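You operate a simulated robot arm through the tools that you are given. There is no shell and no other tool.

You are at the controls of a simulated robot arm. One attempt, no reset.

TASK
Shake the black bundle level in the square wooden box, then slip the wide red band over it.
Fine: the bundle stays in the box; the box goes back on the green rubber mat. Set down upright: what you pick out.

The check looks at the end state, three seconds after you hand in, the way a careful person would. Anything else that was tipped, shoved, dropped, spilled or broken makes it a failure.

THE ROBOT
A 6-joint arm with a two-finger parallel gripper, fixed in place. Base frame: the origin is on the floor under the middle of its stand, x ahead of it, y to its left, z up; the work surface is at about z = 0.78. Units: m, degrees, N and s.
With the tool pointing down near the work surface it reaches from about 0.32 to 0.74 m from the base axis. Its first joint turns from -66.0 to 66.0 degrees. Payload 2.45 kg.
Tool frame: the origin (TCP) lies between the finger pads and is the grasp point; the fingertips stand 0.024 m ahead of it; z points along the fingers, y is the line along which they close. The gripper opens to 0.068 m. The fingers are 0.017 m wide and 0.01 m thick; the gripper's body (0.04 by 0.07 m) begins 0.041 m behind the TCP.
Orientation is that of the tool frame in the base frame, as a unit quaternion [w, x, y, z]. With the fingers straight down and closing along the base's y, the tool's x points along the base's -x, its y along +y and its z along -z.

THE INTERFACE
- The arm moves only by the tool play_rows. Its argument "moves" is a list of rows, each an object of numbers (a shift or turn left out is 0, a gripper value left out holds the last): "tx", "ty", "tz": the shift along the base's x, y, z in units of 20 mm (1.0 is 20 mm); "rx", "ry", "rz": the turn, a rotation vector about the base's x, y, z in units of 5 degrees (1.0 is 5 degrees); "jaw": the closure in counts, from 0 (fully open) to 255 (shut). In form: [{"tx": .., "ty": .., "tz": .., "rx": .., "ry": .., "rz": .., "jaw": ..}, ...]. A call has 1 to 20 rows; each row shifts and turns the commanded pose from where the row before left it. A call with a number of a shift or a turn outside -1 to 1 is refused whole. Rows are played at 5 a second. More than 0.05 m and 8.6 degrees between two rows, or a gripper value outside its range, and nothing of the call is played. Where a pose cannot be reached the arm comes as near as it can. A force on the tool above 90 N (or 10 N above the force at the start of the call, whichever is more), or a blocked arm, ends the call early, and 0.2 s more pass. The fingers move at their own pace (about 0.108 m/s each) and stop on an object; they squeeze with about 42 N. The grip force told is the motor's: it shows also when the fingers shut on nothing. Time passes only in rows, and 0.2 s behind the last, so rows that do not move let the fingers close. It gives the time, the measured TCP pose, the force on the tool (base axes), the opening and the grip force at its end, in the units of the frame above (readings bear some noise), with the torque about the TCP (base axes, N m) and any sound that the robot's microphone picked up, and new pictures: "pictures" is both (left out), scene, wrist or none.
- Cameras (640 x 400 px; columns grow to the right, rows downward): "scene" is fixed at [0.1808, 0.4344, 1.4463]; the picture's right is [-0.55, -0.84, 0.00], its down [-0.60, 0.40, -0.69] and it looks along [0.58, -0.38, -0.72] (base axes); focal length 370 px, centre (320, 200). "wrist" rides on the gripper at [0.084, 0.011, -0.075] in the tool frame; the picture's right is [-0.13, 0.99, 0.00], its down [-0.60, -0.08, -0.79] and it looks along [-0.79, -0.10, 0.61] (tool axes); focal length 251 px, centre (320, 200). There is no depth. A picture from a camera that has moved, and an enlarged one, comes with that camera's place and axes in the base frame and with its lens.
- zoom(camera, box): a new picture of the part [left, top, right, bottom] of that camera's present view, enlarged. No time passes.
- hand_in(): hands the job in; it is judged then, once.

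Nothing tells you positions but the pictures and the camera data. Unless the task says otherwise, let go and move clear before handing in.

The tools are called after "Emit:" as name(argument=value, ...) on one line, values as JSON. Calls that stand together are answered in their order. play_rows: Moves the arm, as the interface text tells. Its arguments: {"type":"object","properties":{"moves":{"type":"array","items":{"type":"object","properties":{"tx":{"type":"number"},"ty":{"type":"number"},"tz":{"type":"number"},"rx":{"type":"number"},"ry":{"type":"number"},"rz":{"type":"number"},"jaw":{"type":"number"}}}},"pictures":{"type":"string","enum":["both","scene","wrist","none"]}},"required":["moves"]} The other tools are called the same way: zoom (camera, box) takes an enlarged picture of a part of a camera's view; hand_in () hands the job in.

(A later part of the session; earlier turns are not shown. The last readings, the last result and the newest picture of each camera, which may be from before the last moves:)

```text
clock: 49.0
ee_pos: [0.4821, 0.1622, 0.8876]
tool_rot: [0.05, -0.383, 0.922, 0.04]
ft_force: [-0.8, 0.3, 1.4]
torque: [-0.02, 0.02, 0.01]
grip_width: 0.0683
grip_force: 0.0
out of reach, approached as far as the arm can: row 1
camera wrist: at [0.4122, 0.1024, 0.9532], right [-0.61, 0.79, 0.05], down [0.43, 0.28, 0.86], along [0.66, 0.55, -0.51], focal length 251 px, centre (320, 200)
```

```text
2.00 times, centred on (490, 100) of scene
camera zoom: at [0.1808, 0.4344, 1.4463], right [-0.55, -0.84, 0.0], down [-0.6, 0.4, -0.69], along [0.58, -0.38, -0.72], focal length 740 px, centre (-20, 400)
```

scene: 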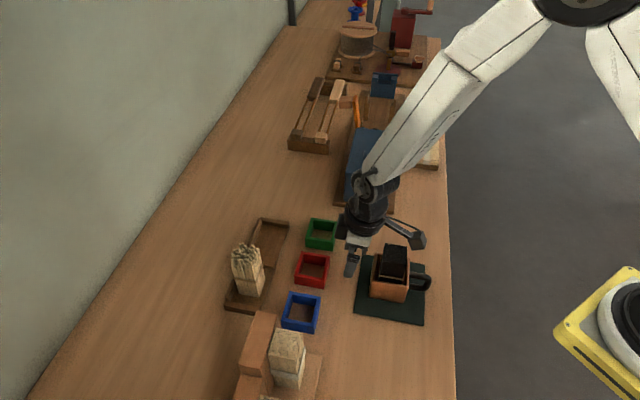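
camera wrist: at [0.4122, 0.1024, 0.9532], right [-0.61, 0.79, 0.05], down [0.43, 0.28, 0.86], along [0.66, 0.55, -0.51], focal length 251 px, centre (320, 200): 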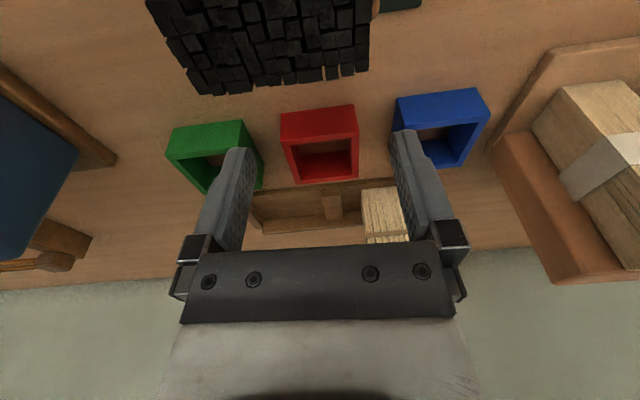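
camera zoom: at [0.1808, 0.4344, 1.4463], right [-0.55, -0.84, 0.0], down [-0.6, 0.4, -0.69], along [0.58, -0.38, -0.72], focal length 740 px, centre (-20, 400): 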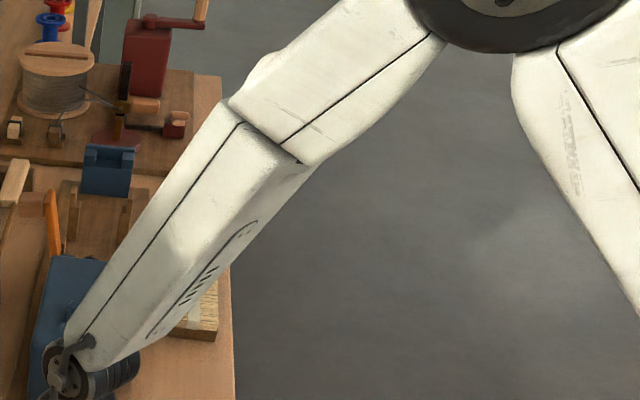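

The forearm roll joint has turned over, most likely when I removed the tilt close to the base. I'll restore a little of that tilt, one row at a time, so the wrist can come back off its limit.

Emit:
play_rows(moves=[{"rx": 0.71, "ry": -0.705}])

```text
clock: 49.4
ee_pos: [0.483, 0.1626, 0.8878]
tool_rot: [0.084, -0.381, 0.92, 0.039]
ft_force: [-0.8, -0.5, 0.8]
torque: [0.01, -0.04, 0.01]
grip_width: 0.0678
grip_force: 0.0
camera wrist: at [0.4081, 0.1009, 0.947], right [-0.61, 0.79, 0.03], down [0.38, 0.26, 0.89], along [0.7, 0.56, -0.45], focal length 251 px, centre (320, 200)
```

scene: 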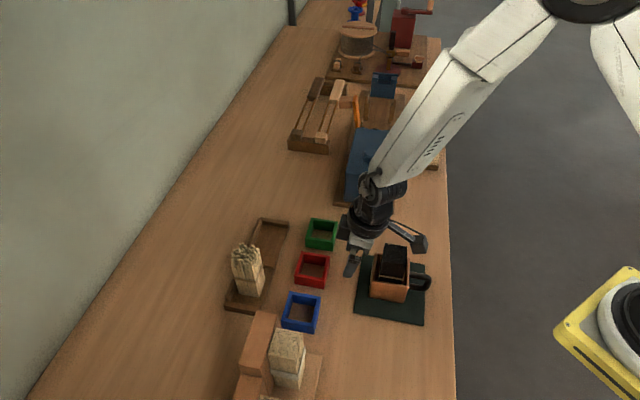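
wrist: 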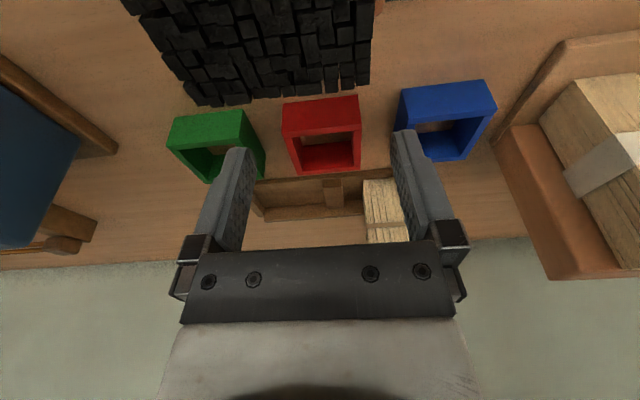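

That row was followed exactly, so commands now start from the real pose. I'll try small upward steps while keeping the tilt, to gain height over the bundle.

Emit:
play_rows(moves=[{"tz": 0.3}, {"tz": 0.3}], pictures="scene")

```text
clock: 50.0
ee_pos: [0.483, 0.1626, 0.9001]
tool_rot: [0.085, -0.381, 0.92, 0.039]
ft_force: [0.0, 0.9, 0.1]
torque: [-0.02, -0.04, -0.02]
grip_width: 0.0681
grip_force: 0.0
```

scene: 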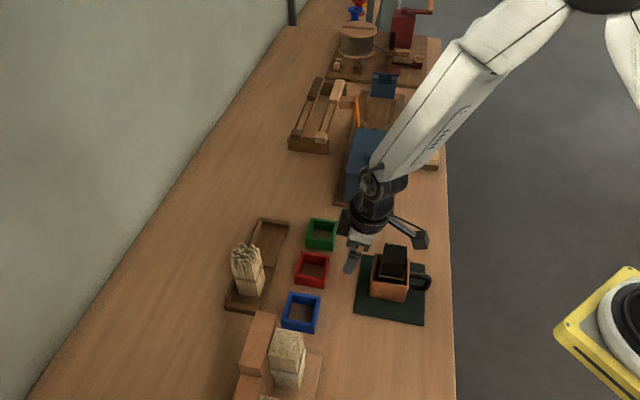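

It's moving freely again with the tilt kept on. I'll keep climbing in small steps with a bit more outward tilt, so the wrist stays off its limit.

Emit:
play_rows(moves=[{"tz": 0.6, "rx": 0.355, "ry": -0.35}, {"tz": 0.6, "rx": 0.355, "ry": -0.35}], pictures="both")

```text
clock: 50.6
ee_pos: [0.4834, 0.164, 0.925]
tool_rot: [0.123, -0.379, 0.915, 0.056]
ft_force: [0.0, 0.2, 0.8]
torque: [0.04, -0.02, -0.01]
grip_width: 0.0682
grip_force: 0.1
camera wrist: at [0.4056, 0.0985, 0.9747], right [-0.61, 0.79, 0.04], down [0.32, 0.2, 0.93], along [0.72, 0.58, -0.38], focal length 251 px, centre (320, 200)
```

scene: 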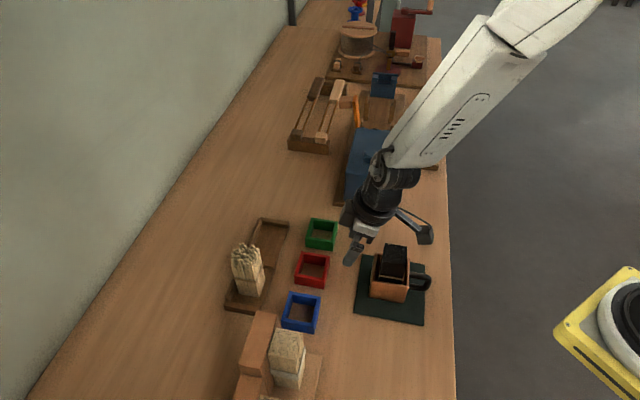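
wrist: 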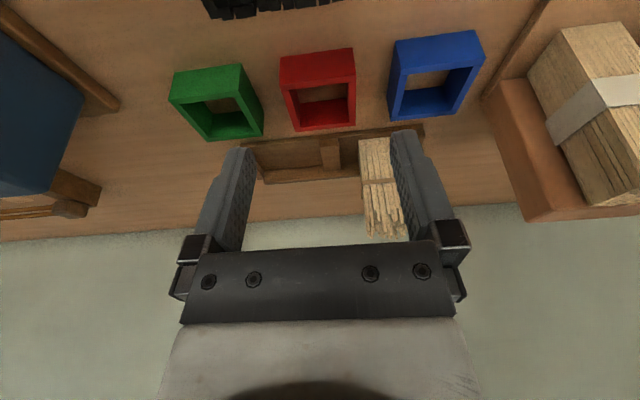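

That's working, and the camera now has more room over the bundle. I'll continue upward in the same way.

Emit:
play_rows(moves=[{"tz": 0.7, "rx": 0.25, "ry": -0.25}, {"tz": 0.7, "rx": 0.25, "ry": -0.25}, {"tz": 0.7, "rx": 0.25, "ry": -0.25}, {"tz": 0.7}, {"tz": 0.7}], pictures="scene")

```text
clock: 51.8
ee_pos: [0.4826, 0.1617, 0.9959]
tool_rot: [0.166, -0.377, 0.908, 0.073]
ft_force: [0.4, 0.0, 0.1]
torque: [-0.01, 0.0, -0.02]
grip_width: 0.0679
grip_force: 0.0
```

scene: 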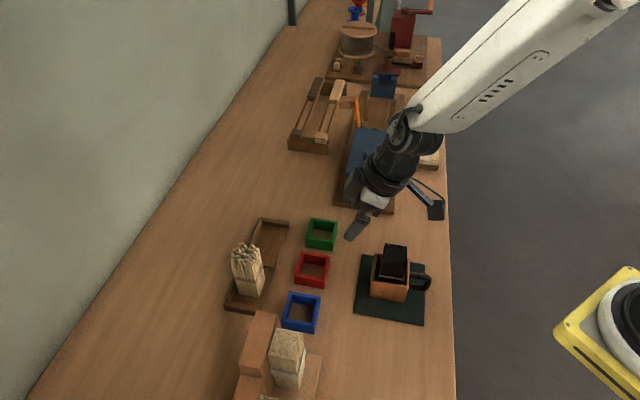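

The gripper is now well above everything, tilted about 21°. To bring the wrist back to its normal side I'll swing it over the empty bench area near (0.30, 0.21), where it can straighten safely. I'm starting with part of that move.

Emit:
play_rows(moves=[{"tx": -0.7, "ty": 0.25, "rx": 0.474, "ry": 0.16}, {"tx": -0.9, "ty": 0.25, "rx": 0.474, "ry": 0.16}, {"tx": -0.9, "ty": 0.25}, {"tx": -0.9, "ty": 0.25}, {"tx": -0.9, "ty": 0.25}], pictures="scene")

```text
clock: 53.0
ee_pos: [0.3985, 0.1879, 0.9939]
tool_rot: [0.168, -0.369, 0.907, 0.115]
ft_force: [0.1, 0.0, 1.0]
torque: [-0.01, -0.03, 0.03]
grip_width: 0.0678
grip_force: 0.0
```

scene: 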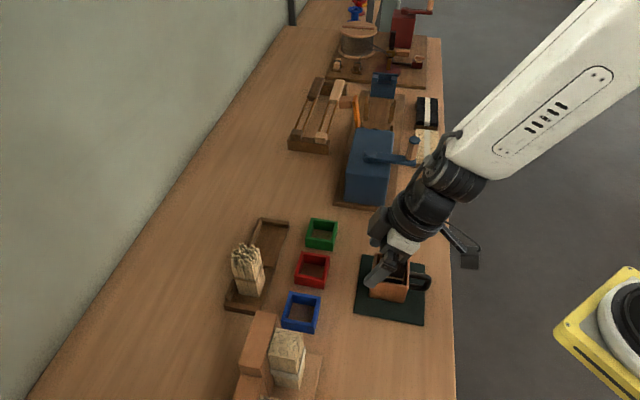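

It's tracking exactly. I'll continue to the clear area and then check the forearm angle.

Emit:
play_rows(moves=[{"tx": -0.8, "ty": 0.5}, {"tx": -0.8, "ty": 0.5}, {"tx": -0.8, "ty": 0.5}, {"tx": -0.6, "ty": 0.4}], pictures="scene")

Emit:
zoom(camera="scene", box=[320, 100, 640, 360])

```text
clock: 54.0
ee_pos: [0.337, 0.2264, 0.9946]
tool_rot: [0.168, -0.369, 0.907, 0.115]
ft_force: [0.3, -0.8, 0.0]
torque: [0.0, -0.01, 0.01]
grip_width: 0.0683
grip_force: 0.1
```

scene: 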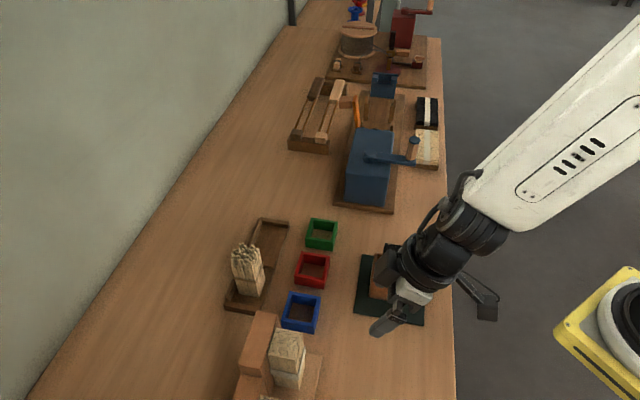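

```text
1.54 times, centred on (480, 230) of scene
camera zoom: at [0.1808, 0.4344, 1.4463], right [-0.55, -0.84, 0.0], down [-0.6, 0.4, -0.69], along [0.58, -0.38, -0.72], focal length 569 px, centre (74, 154)
```

zoom: 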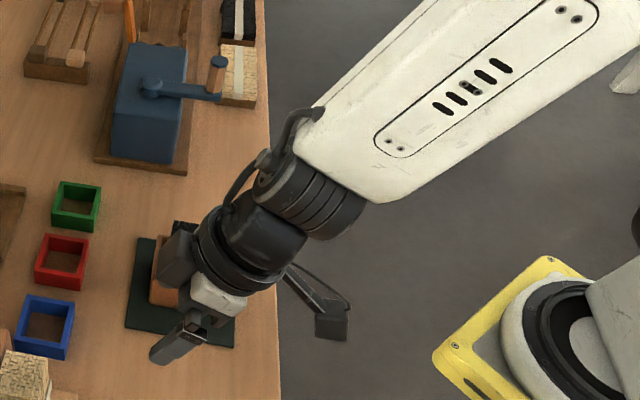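

The forearm now leans about 17° and the wrist joint is partway back. I'll lower a little over the empty bench and take out the sideways part of the tilt, which should bring the forearm roll back to normal.

Emit:
play_rows(moves=[{"tz": -0.8, "rx": 0.28, "ry": -0.41}, {"tz": -0.8, "rx": 0.28, "ry": -0.41}, {"tz": -0.8}, {"rx": -0.415, "ry": -0.28}, {"rx": -0.415, "ry": -0.28}, {"rx": -0.415, "ry": -0.28}, {"rx": -0.25, "ry": -0.17}], pictures="scene")

Emit:
zoom(camera="scene", box=[320, 100, 640, 360])

```text
clock: 55.6
ee_pos: [0.3365, 0.2306, 0.9553]
tool_rot: [0.224, -0.386, 0.893, 0.049]
ft_force: [-0.1, -0.3, 0.0]
torque: [-0.01, -0.03, 0.01]
grip_width: 0.0683
grip_force: 0.1
out of reach, approached as far as the arm can: row 1, 2
```

scene: 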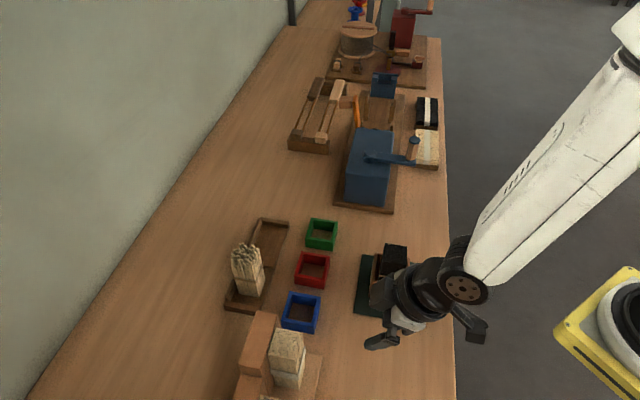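

```text
1.54 times, centred on (480, 230) of scene
camera zoom: at [0.1808, 0.4344, 1.4463], right [-0.55, -0.84, 0.0], down [-0.6, 0.4, -0.69], along [0.58, -0.38, -0.72], focal length 569 px, centre (74, 154)
```

zoom: 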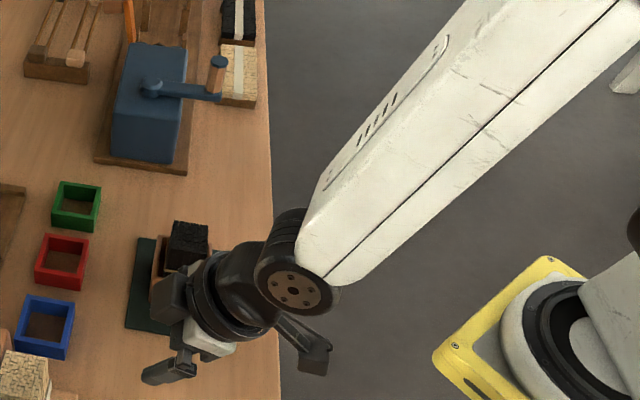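

The wrist joint's flange faces its usual way again. I'll take out the remaining outward tilt here over the empty bench.

Emit:
play_rows(moves=[{"rx": -0.515, "ry": 0.717}, {"rx": -0.515, "ry": 0.717}, {"rx": -0.515, "ry": 0.717}, {"rx": -0.515, "ry": 0.717}, {"rx": -0.515, "ry": 0.717}, {"rx": -0.515, "ry": 0.717}, {}], pictures="both")

Emit:
zoom(camera="scene", box=[320, 100, 640, 360])

```text
clock: 57.2
ee_pos: [0.3435, 0.2254, 0.9552]
tool_rot: [0.072, -0.393, 0.916, -0.011]
ft_force: [-0.4, -0.2, 0.1]
torque: [0.0, 0.02, -0.04]
grip_width: 0.0679
grip_force: 0.1
out of reach, approached as far as the arm can: row 3, 5
camera wrist: at [0.2687, 0.1677, 1.019], right [-0.63, 0.78, -0.06], down [0.36, 0.35, 0.87], along [0.69, 0.52, -0.5], focal length 251 px, centre (320, 200)
```

scene: 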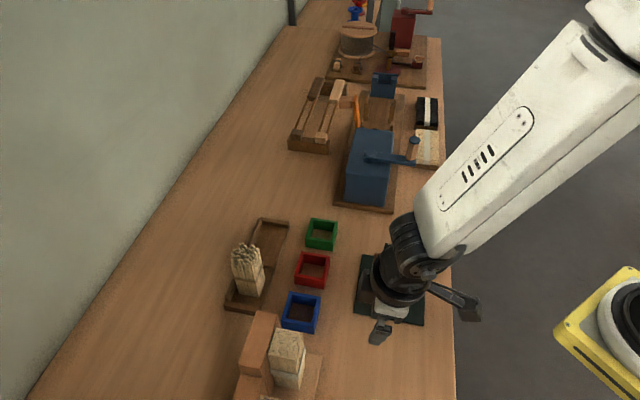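
wrist: 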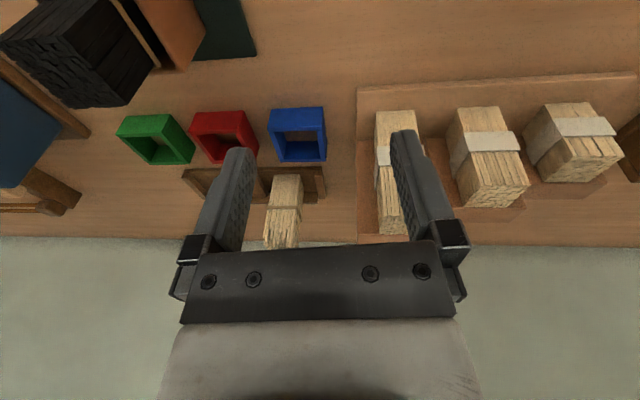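

```text
1.54 times, centred on (480, 230) of scene
camera zoom: at [0.1808, 0.4344, 1.4463], right [-0.55, -0.84, 0.0], down [-0.6, 0.4, -0.69], along [0.58, -0.38, -0.72], focal length 569 px, centre (74, 154)
```

zoom: 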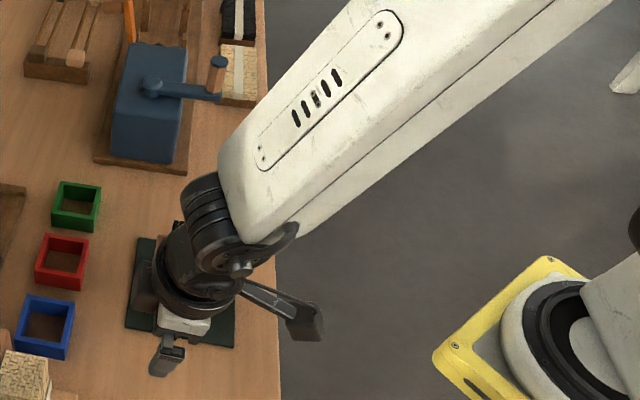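

The wrist crossed its straight position the wrong way and rolled over again. A cleaner fix is to tip slightly sideways, go low and close over this empty bench spot, and make the tool vertical there. After that, moving straight outward should keep the wrist on its normal side.

Emit:
play_rows(moves=[{"rx": -0.67, "ry": -0.44}, {"rx": -0.67, "ry": -0.44}, {"tx": -0.1, "ty": -0.05, "tz": -0.7}, {"tx": -0.1, "ty": -0.05, "tz": -0.7}, {"tx": -0.1, "ty": -0.05, "tz": -0.7}, {}], pictures="both")

Emit:
zoom(camera="scene", box=[320, 140, 640, 400])

```text
clock: 58.6
ee_pos: [0.3375, 0.2207, 0.9142]
tool_rot: [0.084, -0.396, 0.911, -0.08]
ft_force: [0.7, 0.3, -0.7]
torque: [0.0, 0.03, 0.02]
grip_width: 0.0678
grip_force: 0.0
camera wrist: at [0.258, 0.1717, 0.9774], right [-0.62, 0.76, -0.2], down [0.29, 0.45, 0.84], along [0.73, 0.46, -0.5], focal length 251 px, centre (320, 200)
```

scene: 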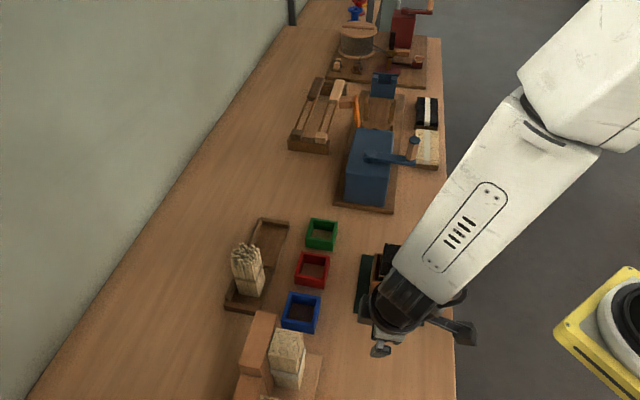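
wrist: 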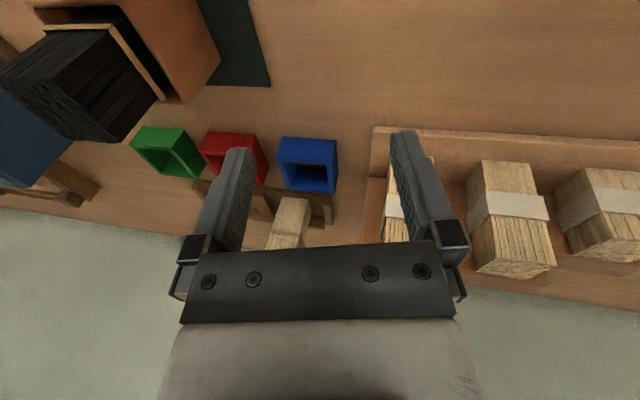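

```text
1.54 times, centred on (480, 270) of scene
camera zoom: at [0.1808, 0.4344, 1.4463], right [-0.55, -0.84, 0.0], down [-0.6, 0.4, -0.69], along [0.58, -0.38, -0.72], focal length 569 px, centre (74, 92)
```

zoom: 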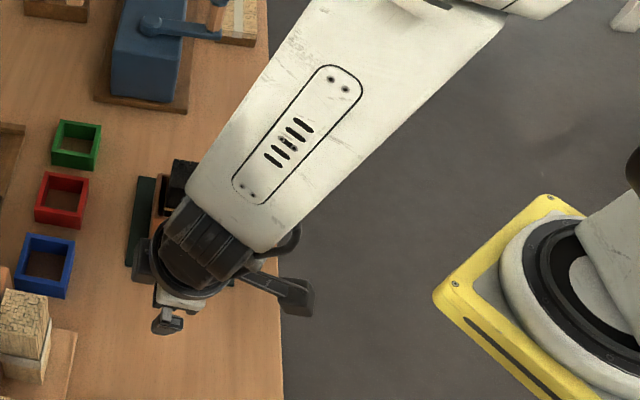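

No reach warnings, and it's rolling the right way. I'll continue down and inward over the empty bench to about z 0.84.

Emit:
play_rows(moves=[{"tx": -0.2, "ty": -0.12, "tz": -0.75}, {"tx": -0.2, "ty": -0.12, "tz": -0.75}, {"tx": -0.2, "ty": -0.12, "tz": -0.75}, {"tx": -0.2, "ty": -0.12, "tz": -0.75}, {"tx": -0.2, "ty": -0.12, "tz": -0.6}, {}], pictures="both")

Emit:
zoom(camera="scene", box=[320, 140, 640, 400])

```text
clock: 60.0
ee_pos: [0.3171, 0.2088, 0.8419]
tool_rot: [0.085, -0.397, 0.91, -0.08]
ft_force: [-1.1, -0.4, 0.2]
torque: [0.0, 0.01, 0.02]
grip_width: 0.0683
grip_force: 0.1
camera wrist: at [0.2374, 0.1599, 0.9059], right [-0.62, 0.76, -0.2], down [0.29, 0.45, 0.84], along [0.73, 0.46, -0.5], focal length 251 px, centre (320, 200)
```

scene: 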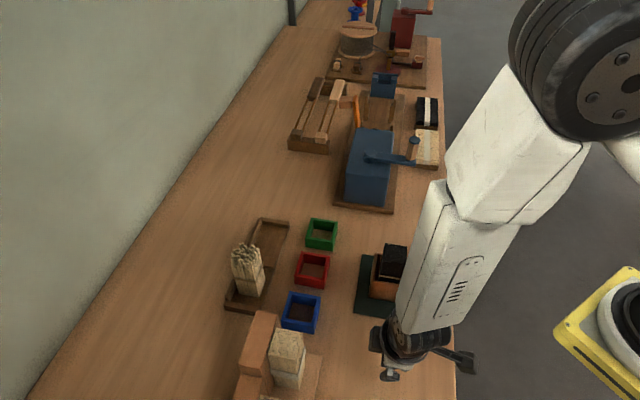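
wrist: 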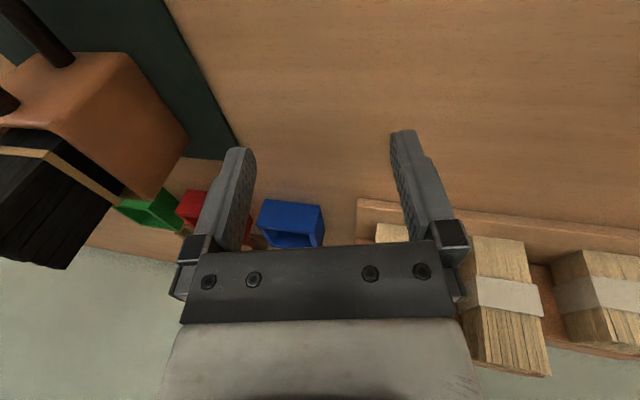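

```text
1.54 times, centred on (480, 270) of scene
camera zoom: at [0.1808, 0.4344, 1.4463], right [-0.55, -0.84, 0.0], down [-0.6, 0.4, -0.69], along [0.58, -0.38, -0.72], focal length 569 px, centre (74, 92)
```

zoom: 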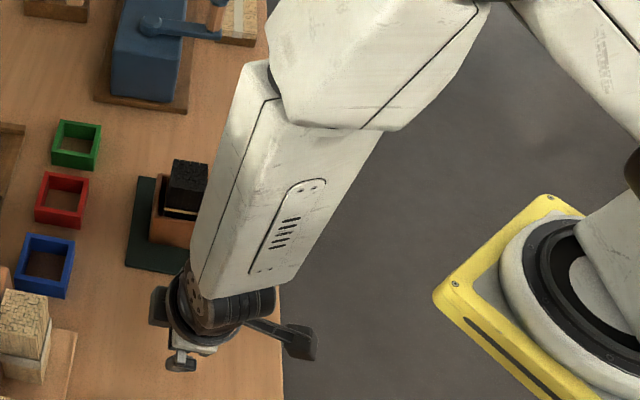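

That went as intended. I'll move a little closer and lower while removing the forward part of the tilt, keeping the sideways part for now.

Emit:
play_rows(moves=[{"tx": -0.48, "ty": -0.32, "tz": -0.35, "rx": -0.29, "ry": 0.445}, {"tx": -0.48, "ty": -0.32, "tz": -0.35, "rx": -0.29, "ry": 0.445}, {"tx": -0.48, "ty": -0.32, "tz": -0.35, "rx": -0.29, "ry": 0.445}, {}], pictures="scene")

Emit:
zoom(camera="scene", box=[320, 140, 640, 400])

```text
clock: 61.0
ee_pos: [0.2865, 0.1901, 0.821]
tool_rot: [0.017, -0.403, 0.911, -0.092]
ft_force: [-0.5, 0.2, 0.3]
torque: [-0.01, -0.01, 0.02]
grip_width: 0.0679
grip_force: 0.1
```

scene: 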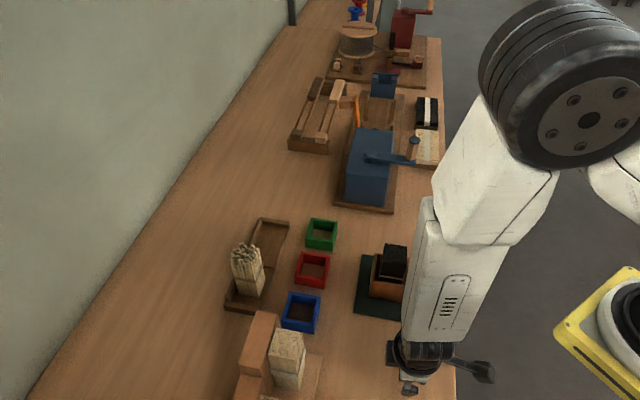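

```text
1.54 times, centred on (480, 270) of scene
camera zoom: at [0.1808, 0.4344, 1.4463], right [-0.55, -0.84, 0.0], down [-0.6, 0.4, -0.69], along [0.58, -0.38, -0.72], focal length 569 px, centre (74, 92)
```

zoom: 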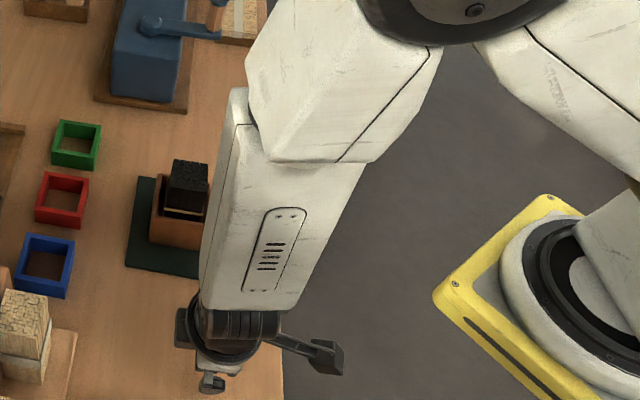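

The tool is now tilted only sideways, and the forearm leans slightly back toward the base. I'll edge in a touch more and then bring the tool vertical.

Emit:
play_rows(moves=[{"tx": -0.33, "ty": -0.22, "tz": -0.35}, {"rx": 0.595, "ry": 0.392}, {"rx": 0.595, "ry": 0.392}, {"rx": 0.595, "ry": 0.392}, {}], pictures="scene")

Emit:
zoom(camera="scene", box=[320, 140, 640, 400])

```text
clock: 62.2
ee_pos: [0.282, 0.1871, 0.8148]
tool_rot: [0.011, -0.405, 0.914, -0.029]
ft_force: [-0.6, -0.2, -0.3]
torque: [0.01, 0.0, 0.03]
grip_width: 0.068
grip_force: 0.0
out of reach, approached as far as the arm can: row 4
```

scene: 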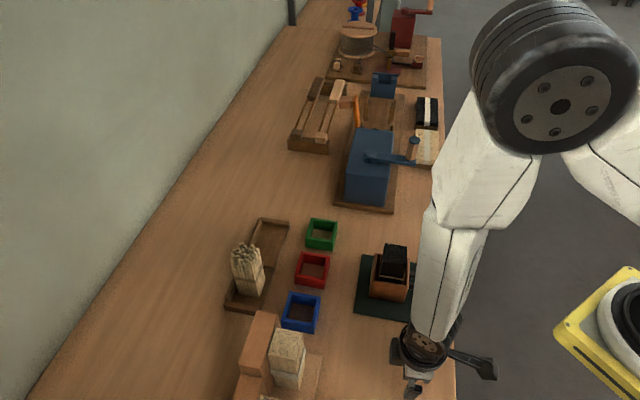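

```text
1.54 times, centred on (480, 270) of scene
camera zoom: at [0.1808, 0.4344, 1.4463], right [-0.55, -0.84, 0.0], down [-0.6, 0.4, -0.69], along [0.58, -0.38, -0.72], focal length 569 px, centre (74, 92)
```

zoom: 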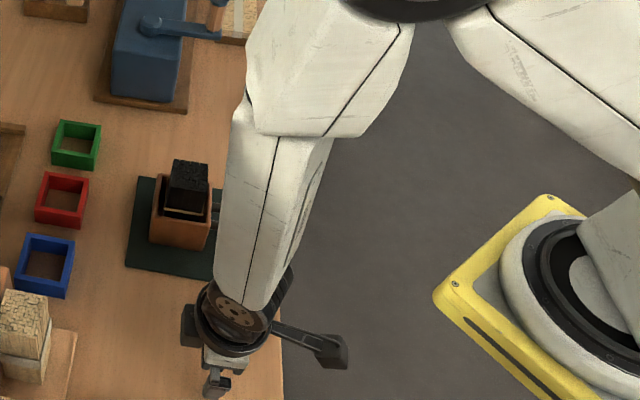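

The tool is within about 3.5° of vertical and the wrist is on the right side. The last step stalled near the straight-wrist point, so I'll finish in smaller turns.

Emit:
play_rows(moves=[{"rx": 0.17, "ry": 0.168}, {"rx": 0.17, "ry": 0.168}, {"rx": 0.16, "ry": 0.16}, {}], pictures="scene")

Emit:
zoom(camera="scene", box=[380, 240, 540, 400])

```text
clock: 63.2
ee_pos: [0.282, 0.1867, 0.8151]
tool_rot: [0.0, -0.405, 0.914, -0.001]
ft_force: [0.2, -0.2, -0.1]
torque: [-0.02, -0.01, 0.03]
grip_width: 0.0677
grip_force: 0.0
```

scene: 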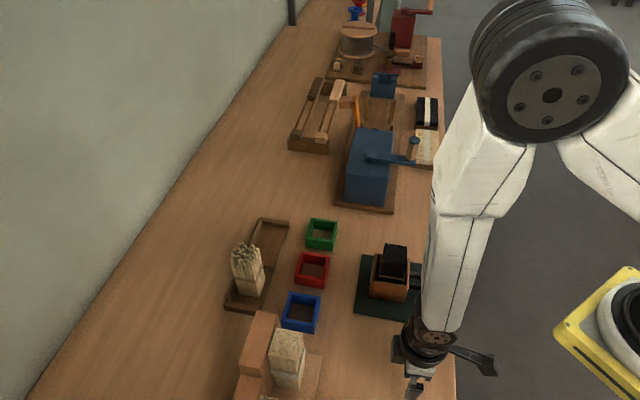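

```text
2.50 times, centred on (460, 320) of scene
camera zoom: at [0.1808, 0.4344, 1.4463], right [-0.55, -0.84, 0.0], down [-0.6, 0.4, -0.69], along [0.58, -0.38, -0.72], focal length 925 px, centre (-30, -100)
```

zoom: 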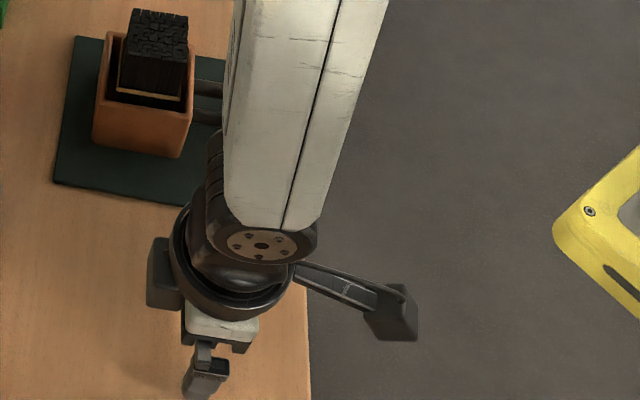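

The tool is vertical and the wrist flange faces its normal way. I'll move straight outward along the arm's own direction and up, which should cross the straight-wrist point cleanly.

Emit:
play_rows(moves=[{"tx": 0.6, "ty": 0.397, "tz": 0.5}, {"tx": 0.6, "ty": 0.397, "tz": 0.5}, {"tx": 0.6, "ty": 0.397, "tz": 0.5}, {"tx": 0.6, "ty": 0.397, "tz": 0.5}, {}], pictures="scene")

Emit:
zoom(camera="scene", box=[360, 200, 520, 360])

```text
clock: 64.4
ee_pos: [0.3303, 0.218, 0.8521]
tool_rot: [0.0, -0.405, 0.914, 0.0]
ft_force: [-0.2, 0.6, 0.0]
torque: [0.03, 0.01, 0.0]
grip_width: 0.068
grip_force: 0.1
```

scene: 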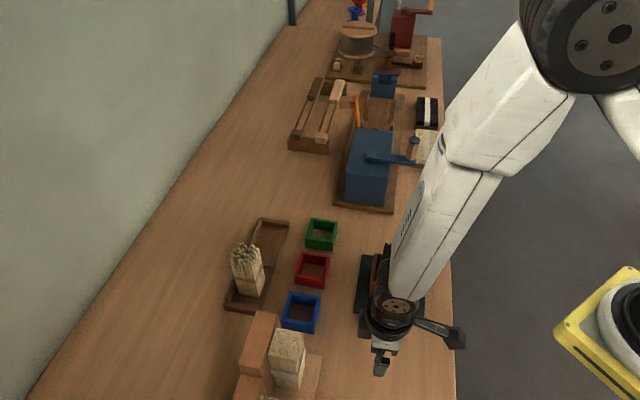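

```text
2.50 times, centred on (440, 280) of scene
camera zoom: at [0.1808, 0.4344, 1.4463], right [-0.55, -0.84, 0.0], down [-0.6, 0.4, -0.69], along [0.58, -0.38, -0.72], focal length 925 px, centre (20, 0)
```

zoom: 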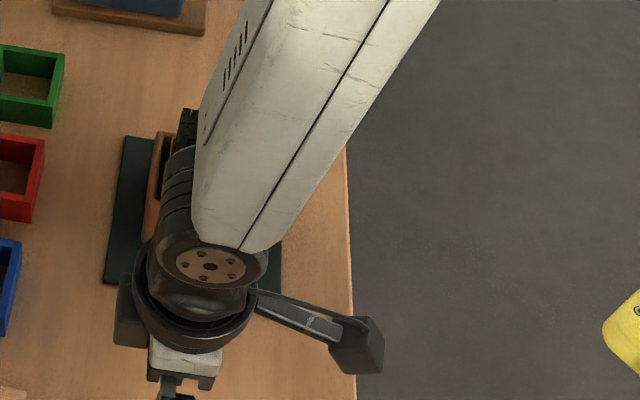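

It tracked exactly and the wrist stayed on the right side. I'll continue outward and up.

Emit:
play_rows(moves=[{"tx": 0.6, "ty": 0.397, "tz": 0.8}, {"tx": 0.6, "ty": 0.397, "tz": 0.8}, {"tx": 0.6, "ty": 0.397, "tz": 0.8}, {"tx": 0.6, "ty": 0.397, "tz": 0.8}, {"tx": 0.6, "ty": 0.397, "tz": 0.8}, {"tx": 0.6, "ty": 0.397, "tz": 0.8}, {}], pictures="both")

Emit:
zoom(camera="scene", box=[220, 200, 460, 350])

```text
clock: 66.0
ee_pos: [0.4035, 0.2654, 0.9518]
tool_rot: [0.001, -0.405, 0.914, -0.002]
ft_force: [1.0, 0.5, -0.4]
torque: [0.0, -0.03, 0.02]
grip_width: 0.0682
grip_force: 0.0
camera wrist: at [0.3395, 0.21, 1.0273], right [-0.65, 0.76, 0.0], down [0.46, 0.4, 0.79], along [0.6, 0.51, -0.61], focal length 251 px, centre (320, 200)
```

scene: 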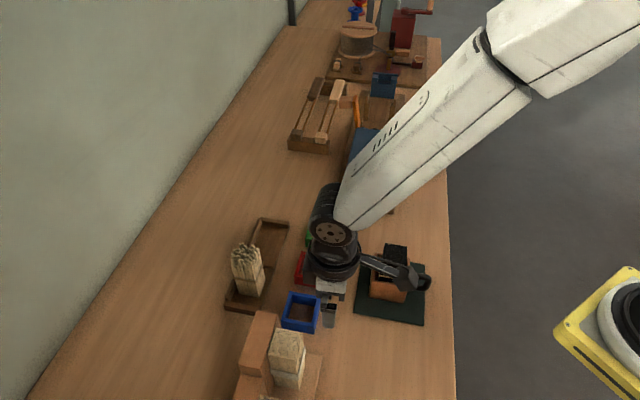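
wrist: 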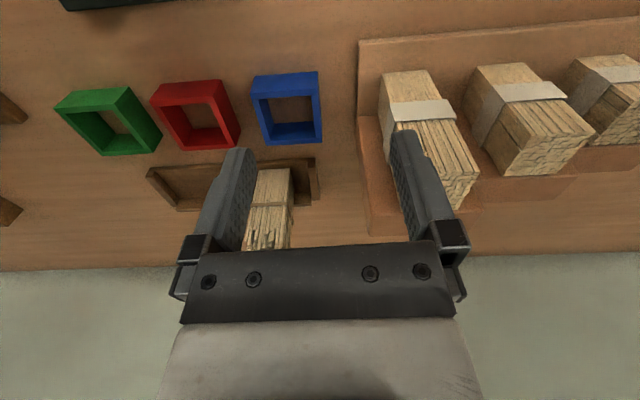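

```text
2.67 times, centred on (340, 275) of scene
camera zoom: at [0.1808, 0.4344, 1.4463], right [-0.55, -0.84, 0.0], down [-0.6, 0.4, -0.69], along [0.58, -0.38, -0.72], focal length 987 px, centre (267, 0)
```

zoom: 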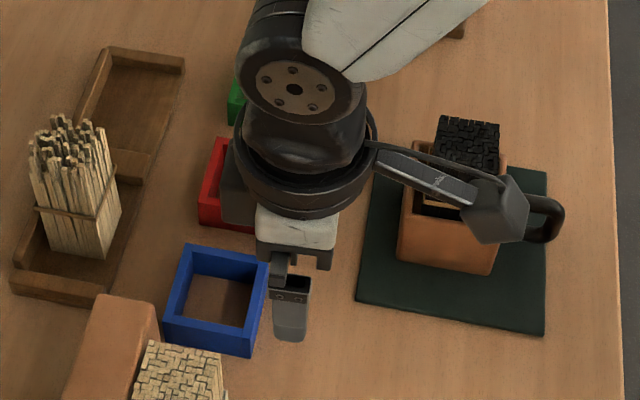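

The arm is back to its normal posture and nothing on the bench has moved. Next I'll go over the red band at (0.546, 0.213) and trim the yaw to match its edges.

Emit:
play_rows(moves=[{"tz": 0.8}, {"tz": 0.6}, {"tx": 0.89, "ty": -0.325, "rz": -0.1}, {"tx": 0.89, "ty": -0.325, "rz": -0.1}, {"tx": 0.89, "ty": -0.325, "rz": -0.1}, {"tx": 0.89, "ty": -0.325, "rz": -0.1}, {"tx": 0.89, "ty": -0.325, "rz": -0.1}, {"tx": 0.89, "ty": -0.325}, {"tx": 0.89, "ty": -0.325}, {"tx": 0.89, "ty": -0.325}, {}], pictures="both")

Emit:
zoom(camera="wrist", box=[220, 0, 420, 140])

Emit:
zoom(camera="scene", box=[240, 180, 370, 330])

```text
clock: 68.4
ee_pos: [0.5465, 0.212, 0.9779]
tool_rot: [0.0, -0.385, 0.923, -0.002]
ft_force: [0.2, 0.1, -0.9]
torque: [-0.02, -0.05, -0.02]
grip_width: 0.068
grip_force: 0.1
camera wrist: at [0.4793, 0.1596, 1.0545], right [-0.61, 0.79, 0.0], down [0.48, 0.38, 0.79], along [0.63, 0.49, -0.61], focal length 251 px, centre (320, 200)
```

scene: 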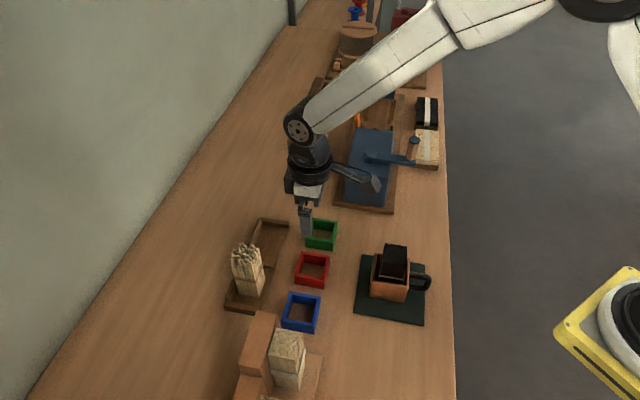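
wrist: 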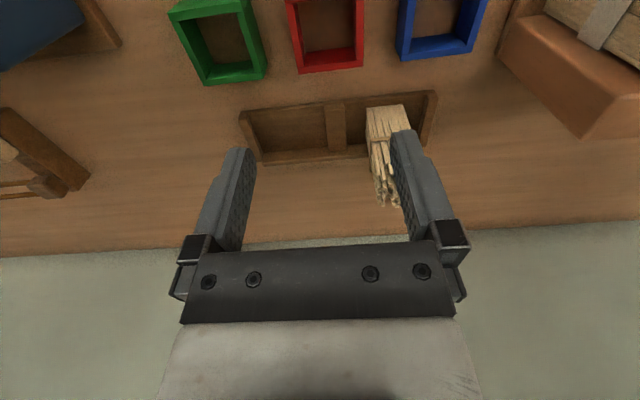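

```text
2.86 times, centred on (320, 70) of wrist
camera zoom: at [0.4793, 0.1596, 1.0545], right [-0.61, 0.79, 0.0], down [0.48, 0.38, 0.79], along [0.63, 0.49, -0.61], focal length 718 px, centre (320, 571)
```

zoom: 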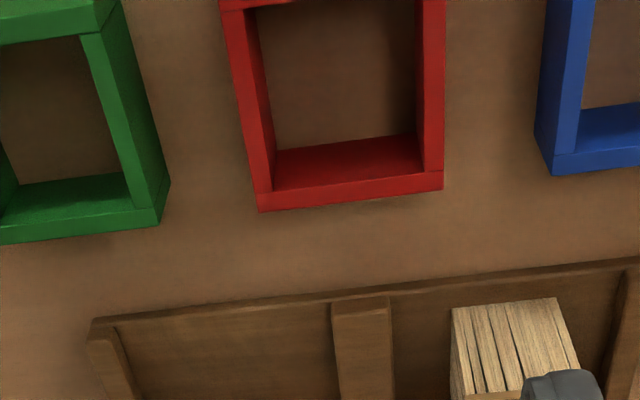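

```text
2.67 times, centred on (305, 255) of scene
camera zoom: at [0.1808, 0.4344, 1.4463], right [-0.55, -0.84, 0.0], down [-0.6, 0.4, -0.69], along [0.58, -0.38, -0.72], focal length 987 px, centre (360, 53)
```

zoom: 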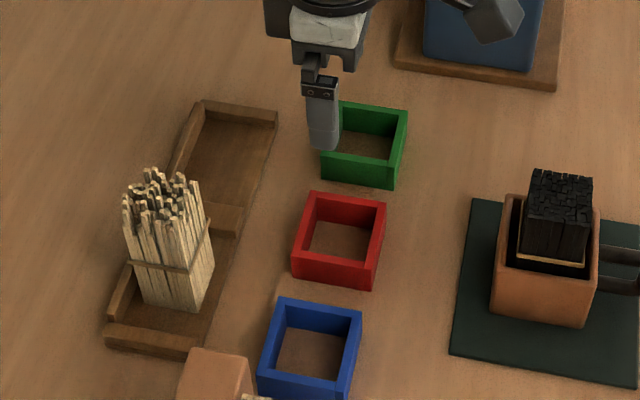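

I'm above the red band. The two cameras disagree by a few millimetres on its position and the fingers have only about 3 mm of room each side, so I'll re-measure closely.

Emit:
zoom(camera="scene", box=[280, 240, 344, 290])

Emit:
zoom(camera="scene", box=[276, 186, 340, 246])

```text
8.00 times, centred on (312, 265) of scene
camera zoom: at [0.1808, 0.4344, 1.4463], right [-0.55, -0.84, 0.0], down [-0.6, 0.4, -0.69], along [0.58, -0.38, -0.72], focal length 2960 px, centre (384, -320)
```

zoom: 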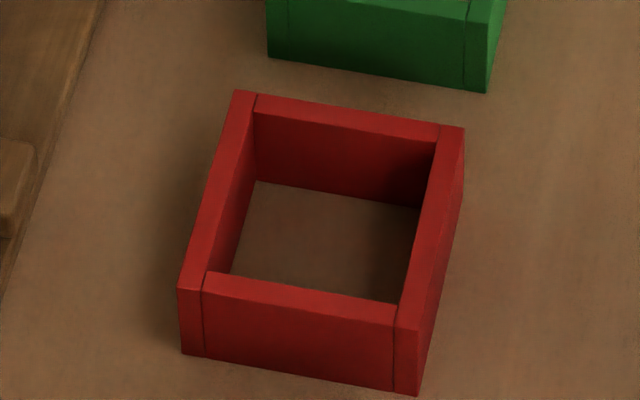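

```text
6.67 times, centred on (308, 216) of scene
camera zoom: at [0.1808, 0.4344, 1.4463], right [-0.55, -0.84, 0.0], down [-0.6, 0.4, -0.69], along [0.58, -0.38, -0.72], focal length 2466 px, centre (400, 93)
```

zoom: 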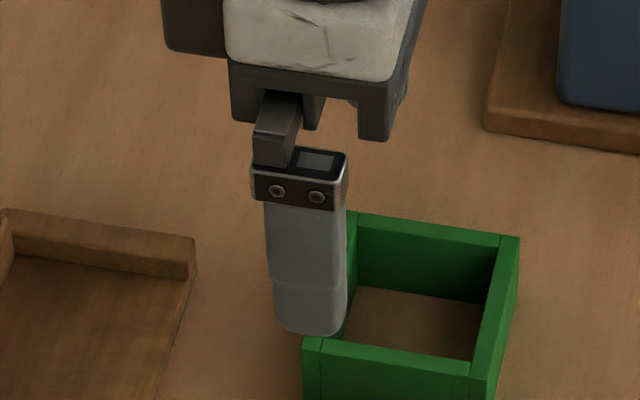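

The wrist view, which predicted the handle and bundle grasps well, puts the band about 5.5 mm toward the blue side of the current finger mid-plane. I'll correct for that, come down partway and look again.

Emit:
play_rows(moves=[{"tx": -0.14, "ty": 0.25}, {"tz": -0.7}, {"tz": -0.8}, {"tz": -0.8}, {"tz": -0.8}, {"tz": -0.8}, {"tz": -0.6}, {}], pictures="both")

Emit:
zoom(camera="wrist", box=[200, 20, 440, 180])

Emit:
zoom(camera="scene", box=[270, 200, 350, 300])

```text
clock: 70.2
ee_pos: [0.5407, 0.2184, 0.8894]
tool_rot: [0.001, -0.386, 0.923, -0.001]
ft_force: [-0.4, -0.3, -0.1]
torque: [0.0, -0.04, -0.01]
grip_width: 0.0677
grip_force: 0.1
camera wrist: at [0.4757, 0.1647, 0.9638], right [-0.61, 0.79, 0.0], down [0.48, 0.38, 0.79], along [0.63, 0.49, -0.61], focal length 251 px, centre (320, 200)
```

scene: 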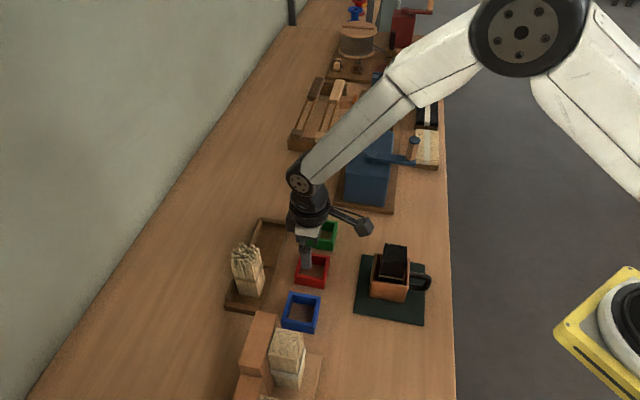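
wrist: 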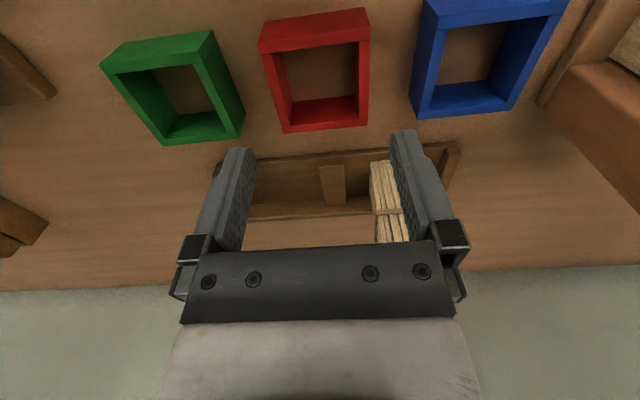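

```text
2.50 times, centred on (320, 100) of wrist
camera zoom: at [0.4757, 0.1647, 0.9638], right [-0.61, 0.79, 0.0], down [0.48, 0.38, 0.79], along [0.63, 0.49, -0.61], focal length 629 px, centre (320, 450)
```

zoom: 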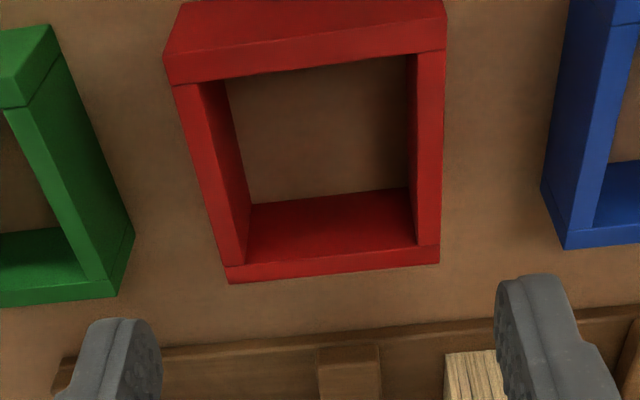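

```text
4.00 times, centred on (310, 250) of scene
camera zoom: at [0.1808, 0.4344, 1.4463], right [-0.55, -0.84, 0.0], down [-0.6, 0.4, -0.69], along [0.58, -0.38, -0.72], focal length 1480 px, centre (360, 0)
```

zoom: 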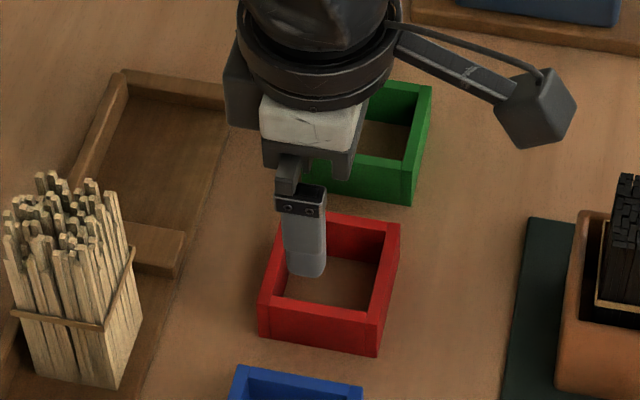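

The band now lines up with the finger mid-plane to within about 0.5 mm by prediction. I'll descend until the tips are just at the band's top edge and check that both sides clear.

Emit:
play_rows(moves=[{"tz": -0.6}, {"tz": -0.6}, {"tz": -0.6}, {"tz": -0.5}, {"tz": -0.3}, {}], pictures="both")

Emit:
zoom(camera="wrist", box=[180, 40, 460, 240])

Emit:
zoom(camera="scene", box=[270, 210, 350, 310])

```text
clock: 71.6
ee_pos: [0.5418, 0.2176, 0.8359]
tool_rot: [0.0, -0.385, 0.923, -0.001]
ft_force: [0.5, 0.4, -0.5]
torque: [0.0, 0.01, 0.02]
grip_width: 0.0677
grip_force: 0.0
camera wrist: at [0.4759, 0.1652, 0.9106], right [-0.61, 0.79, 0.0], down [0.48, 0.38, 0.79], along [0.63, 0.49, -0.61], focal length 251 px, centre (320, 200)
```

scene: 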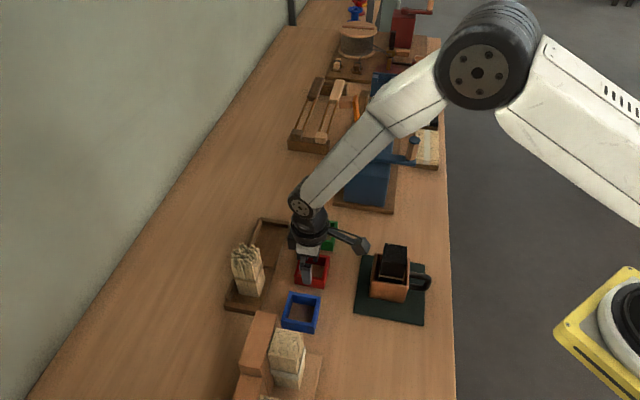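
wrist: 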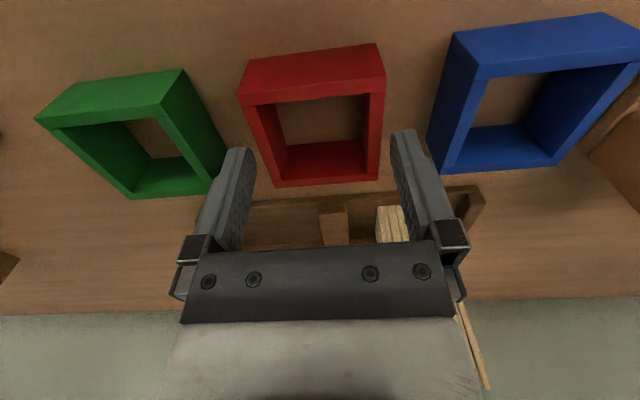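

```text
2.00 times, centred on (320, 140) of wrist
camera zoom: at [0.4759, 0.1652, 0.9106], right [-0.61, 0.79, 0.0], down [0.48, 0.38, 0.79], along [0.63, 0.49, -0.61], focal length 503 px, centre (320, 320)
```

zoom: 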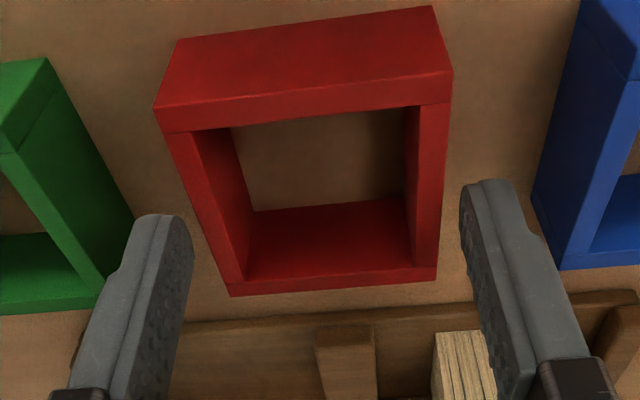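

```text
4.00 times, centred on (310, 260) of scene
camera zoom: at [0.1808, 0.4344, 1.4463], right [-0.55, -0.84, 0.0], down [-0.6, 0.4, -0.69], along [0.58, -0.38, -0.72], focal length 1480 px, centre (360, -40)
```

zoom: 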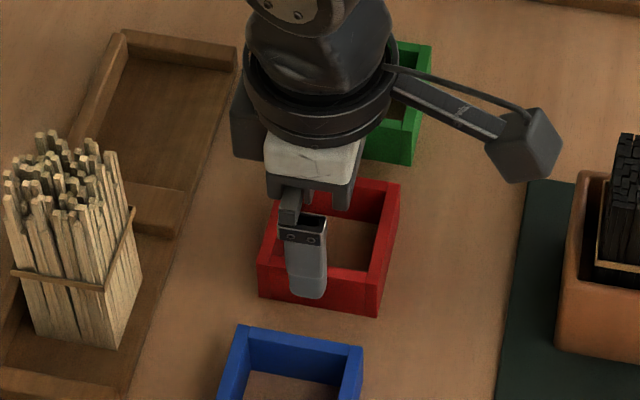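

Both corner predictions match to about a millimetre, so the fingers should clear each side by 2–3 mm. I'll go down in small steps and watch the force for any touch on the rim.

Emit:
play_rows(moves=[{"tz": -0.2}, {"tz": -0.15}, {}], pictures="none")

```text
clock: 72.4
ee_pos: [0.5414, 0.2167, 0.8282]
tool_rot: [0.001, -0.385, 0.923, -0.001]
ft_force: [1.0, 0.5, 0.1]
torque: [0.01, -0.02, 0.0]
grip_width: 0.0681
grip_force: 0.2
```

Emit:
play_rows(moves=[{"tz": -0.15}, {"tz": -0.1}, {}], pictures="wrist")

Emit:
zoom(camera="scene", box=[270, 220, 350, 310])

```text
clock: 73.2
ee_pos: [0.5416, 0.2193, 0.8229]
tool_rot: [0.0, -0.385, 0.923, -0.001]
ft_force: [0.4, -0.2, -0.3]
torque: [-0.01, 0.02, -0.03]
grip_width: 0.0679
grip_force: 0.1
camera wrist: at [0.4757, 0.1655, 0.8992], right [-0.61, 0.79, 0.0], down [0.48, 0.38, 0.79], along [0.63, 0.49, -0.61], focal length 251 px, centre (320, 200)
```

wrist: 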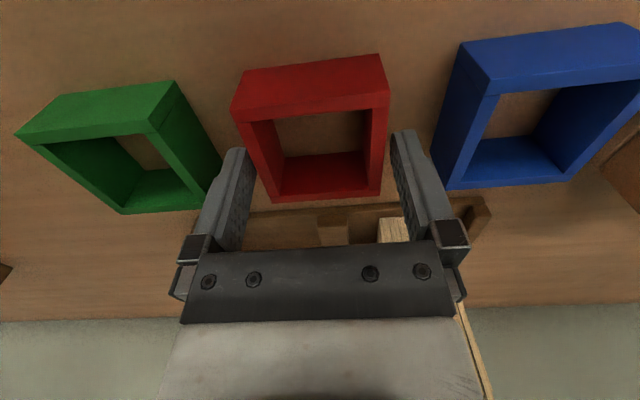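

```text
4.44 times, centred on (310, 265) of scene
camera zoom: at [0.1808, 0.4344, 1.4463], right [-0.55, -0.84, 0.0], down [-0.6, 0.4, -0.69], along [0.58, -0.38, -0.72], focal length 1644 px, centre (364, -89)
```

zoom: 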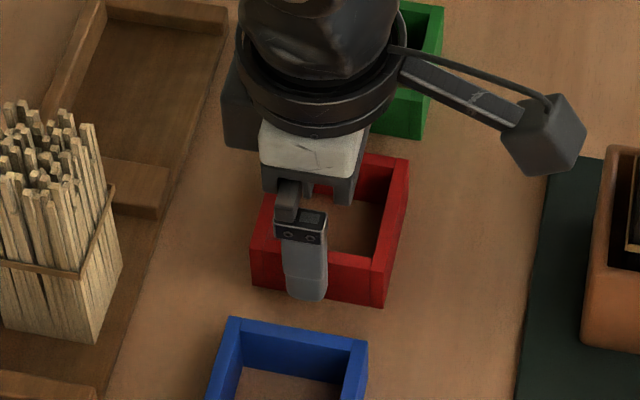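

No contact, and the tips are below the band's top edge on both sides. I'll go down another 11 mm and close gently.

Emit:
play_rows(moves=[{"tz": -0.2}, {"tz": -0.2}, {"tz": -0.15}, {}], pictures="none")

```text
clock: 74.2
ee_pos: [0.5421, 0.218, 0.8133]
tool_rot: [0.0, -0.386, 0.923, -0.001]
ft_force: [1.2, -0.5, 0.5]
torque: [0.01, -0.01, 0.01]
grip_width: 0.0679
grip_force: 0.0
```

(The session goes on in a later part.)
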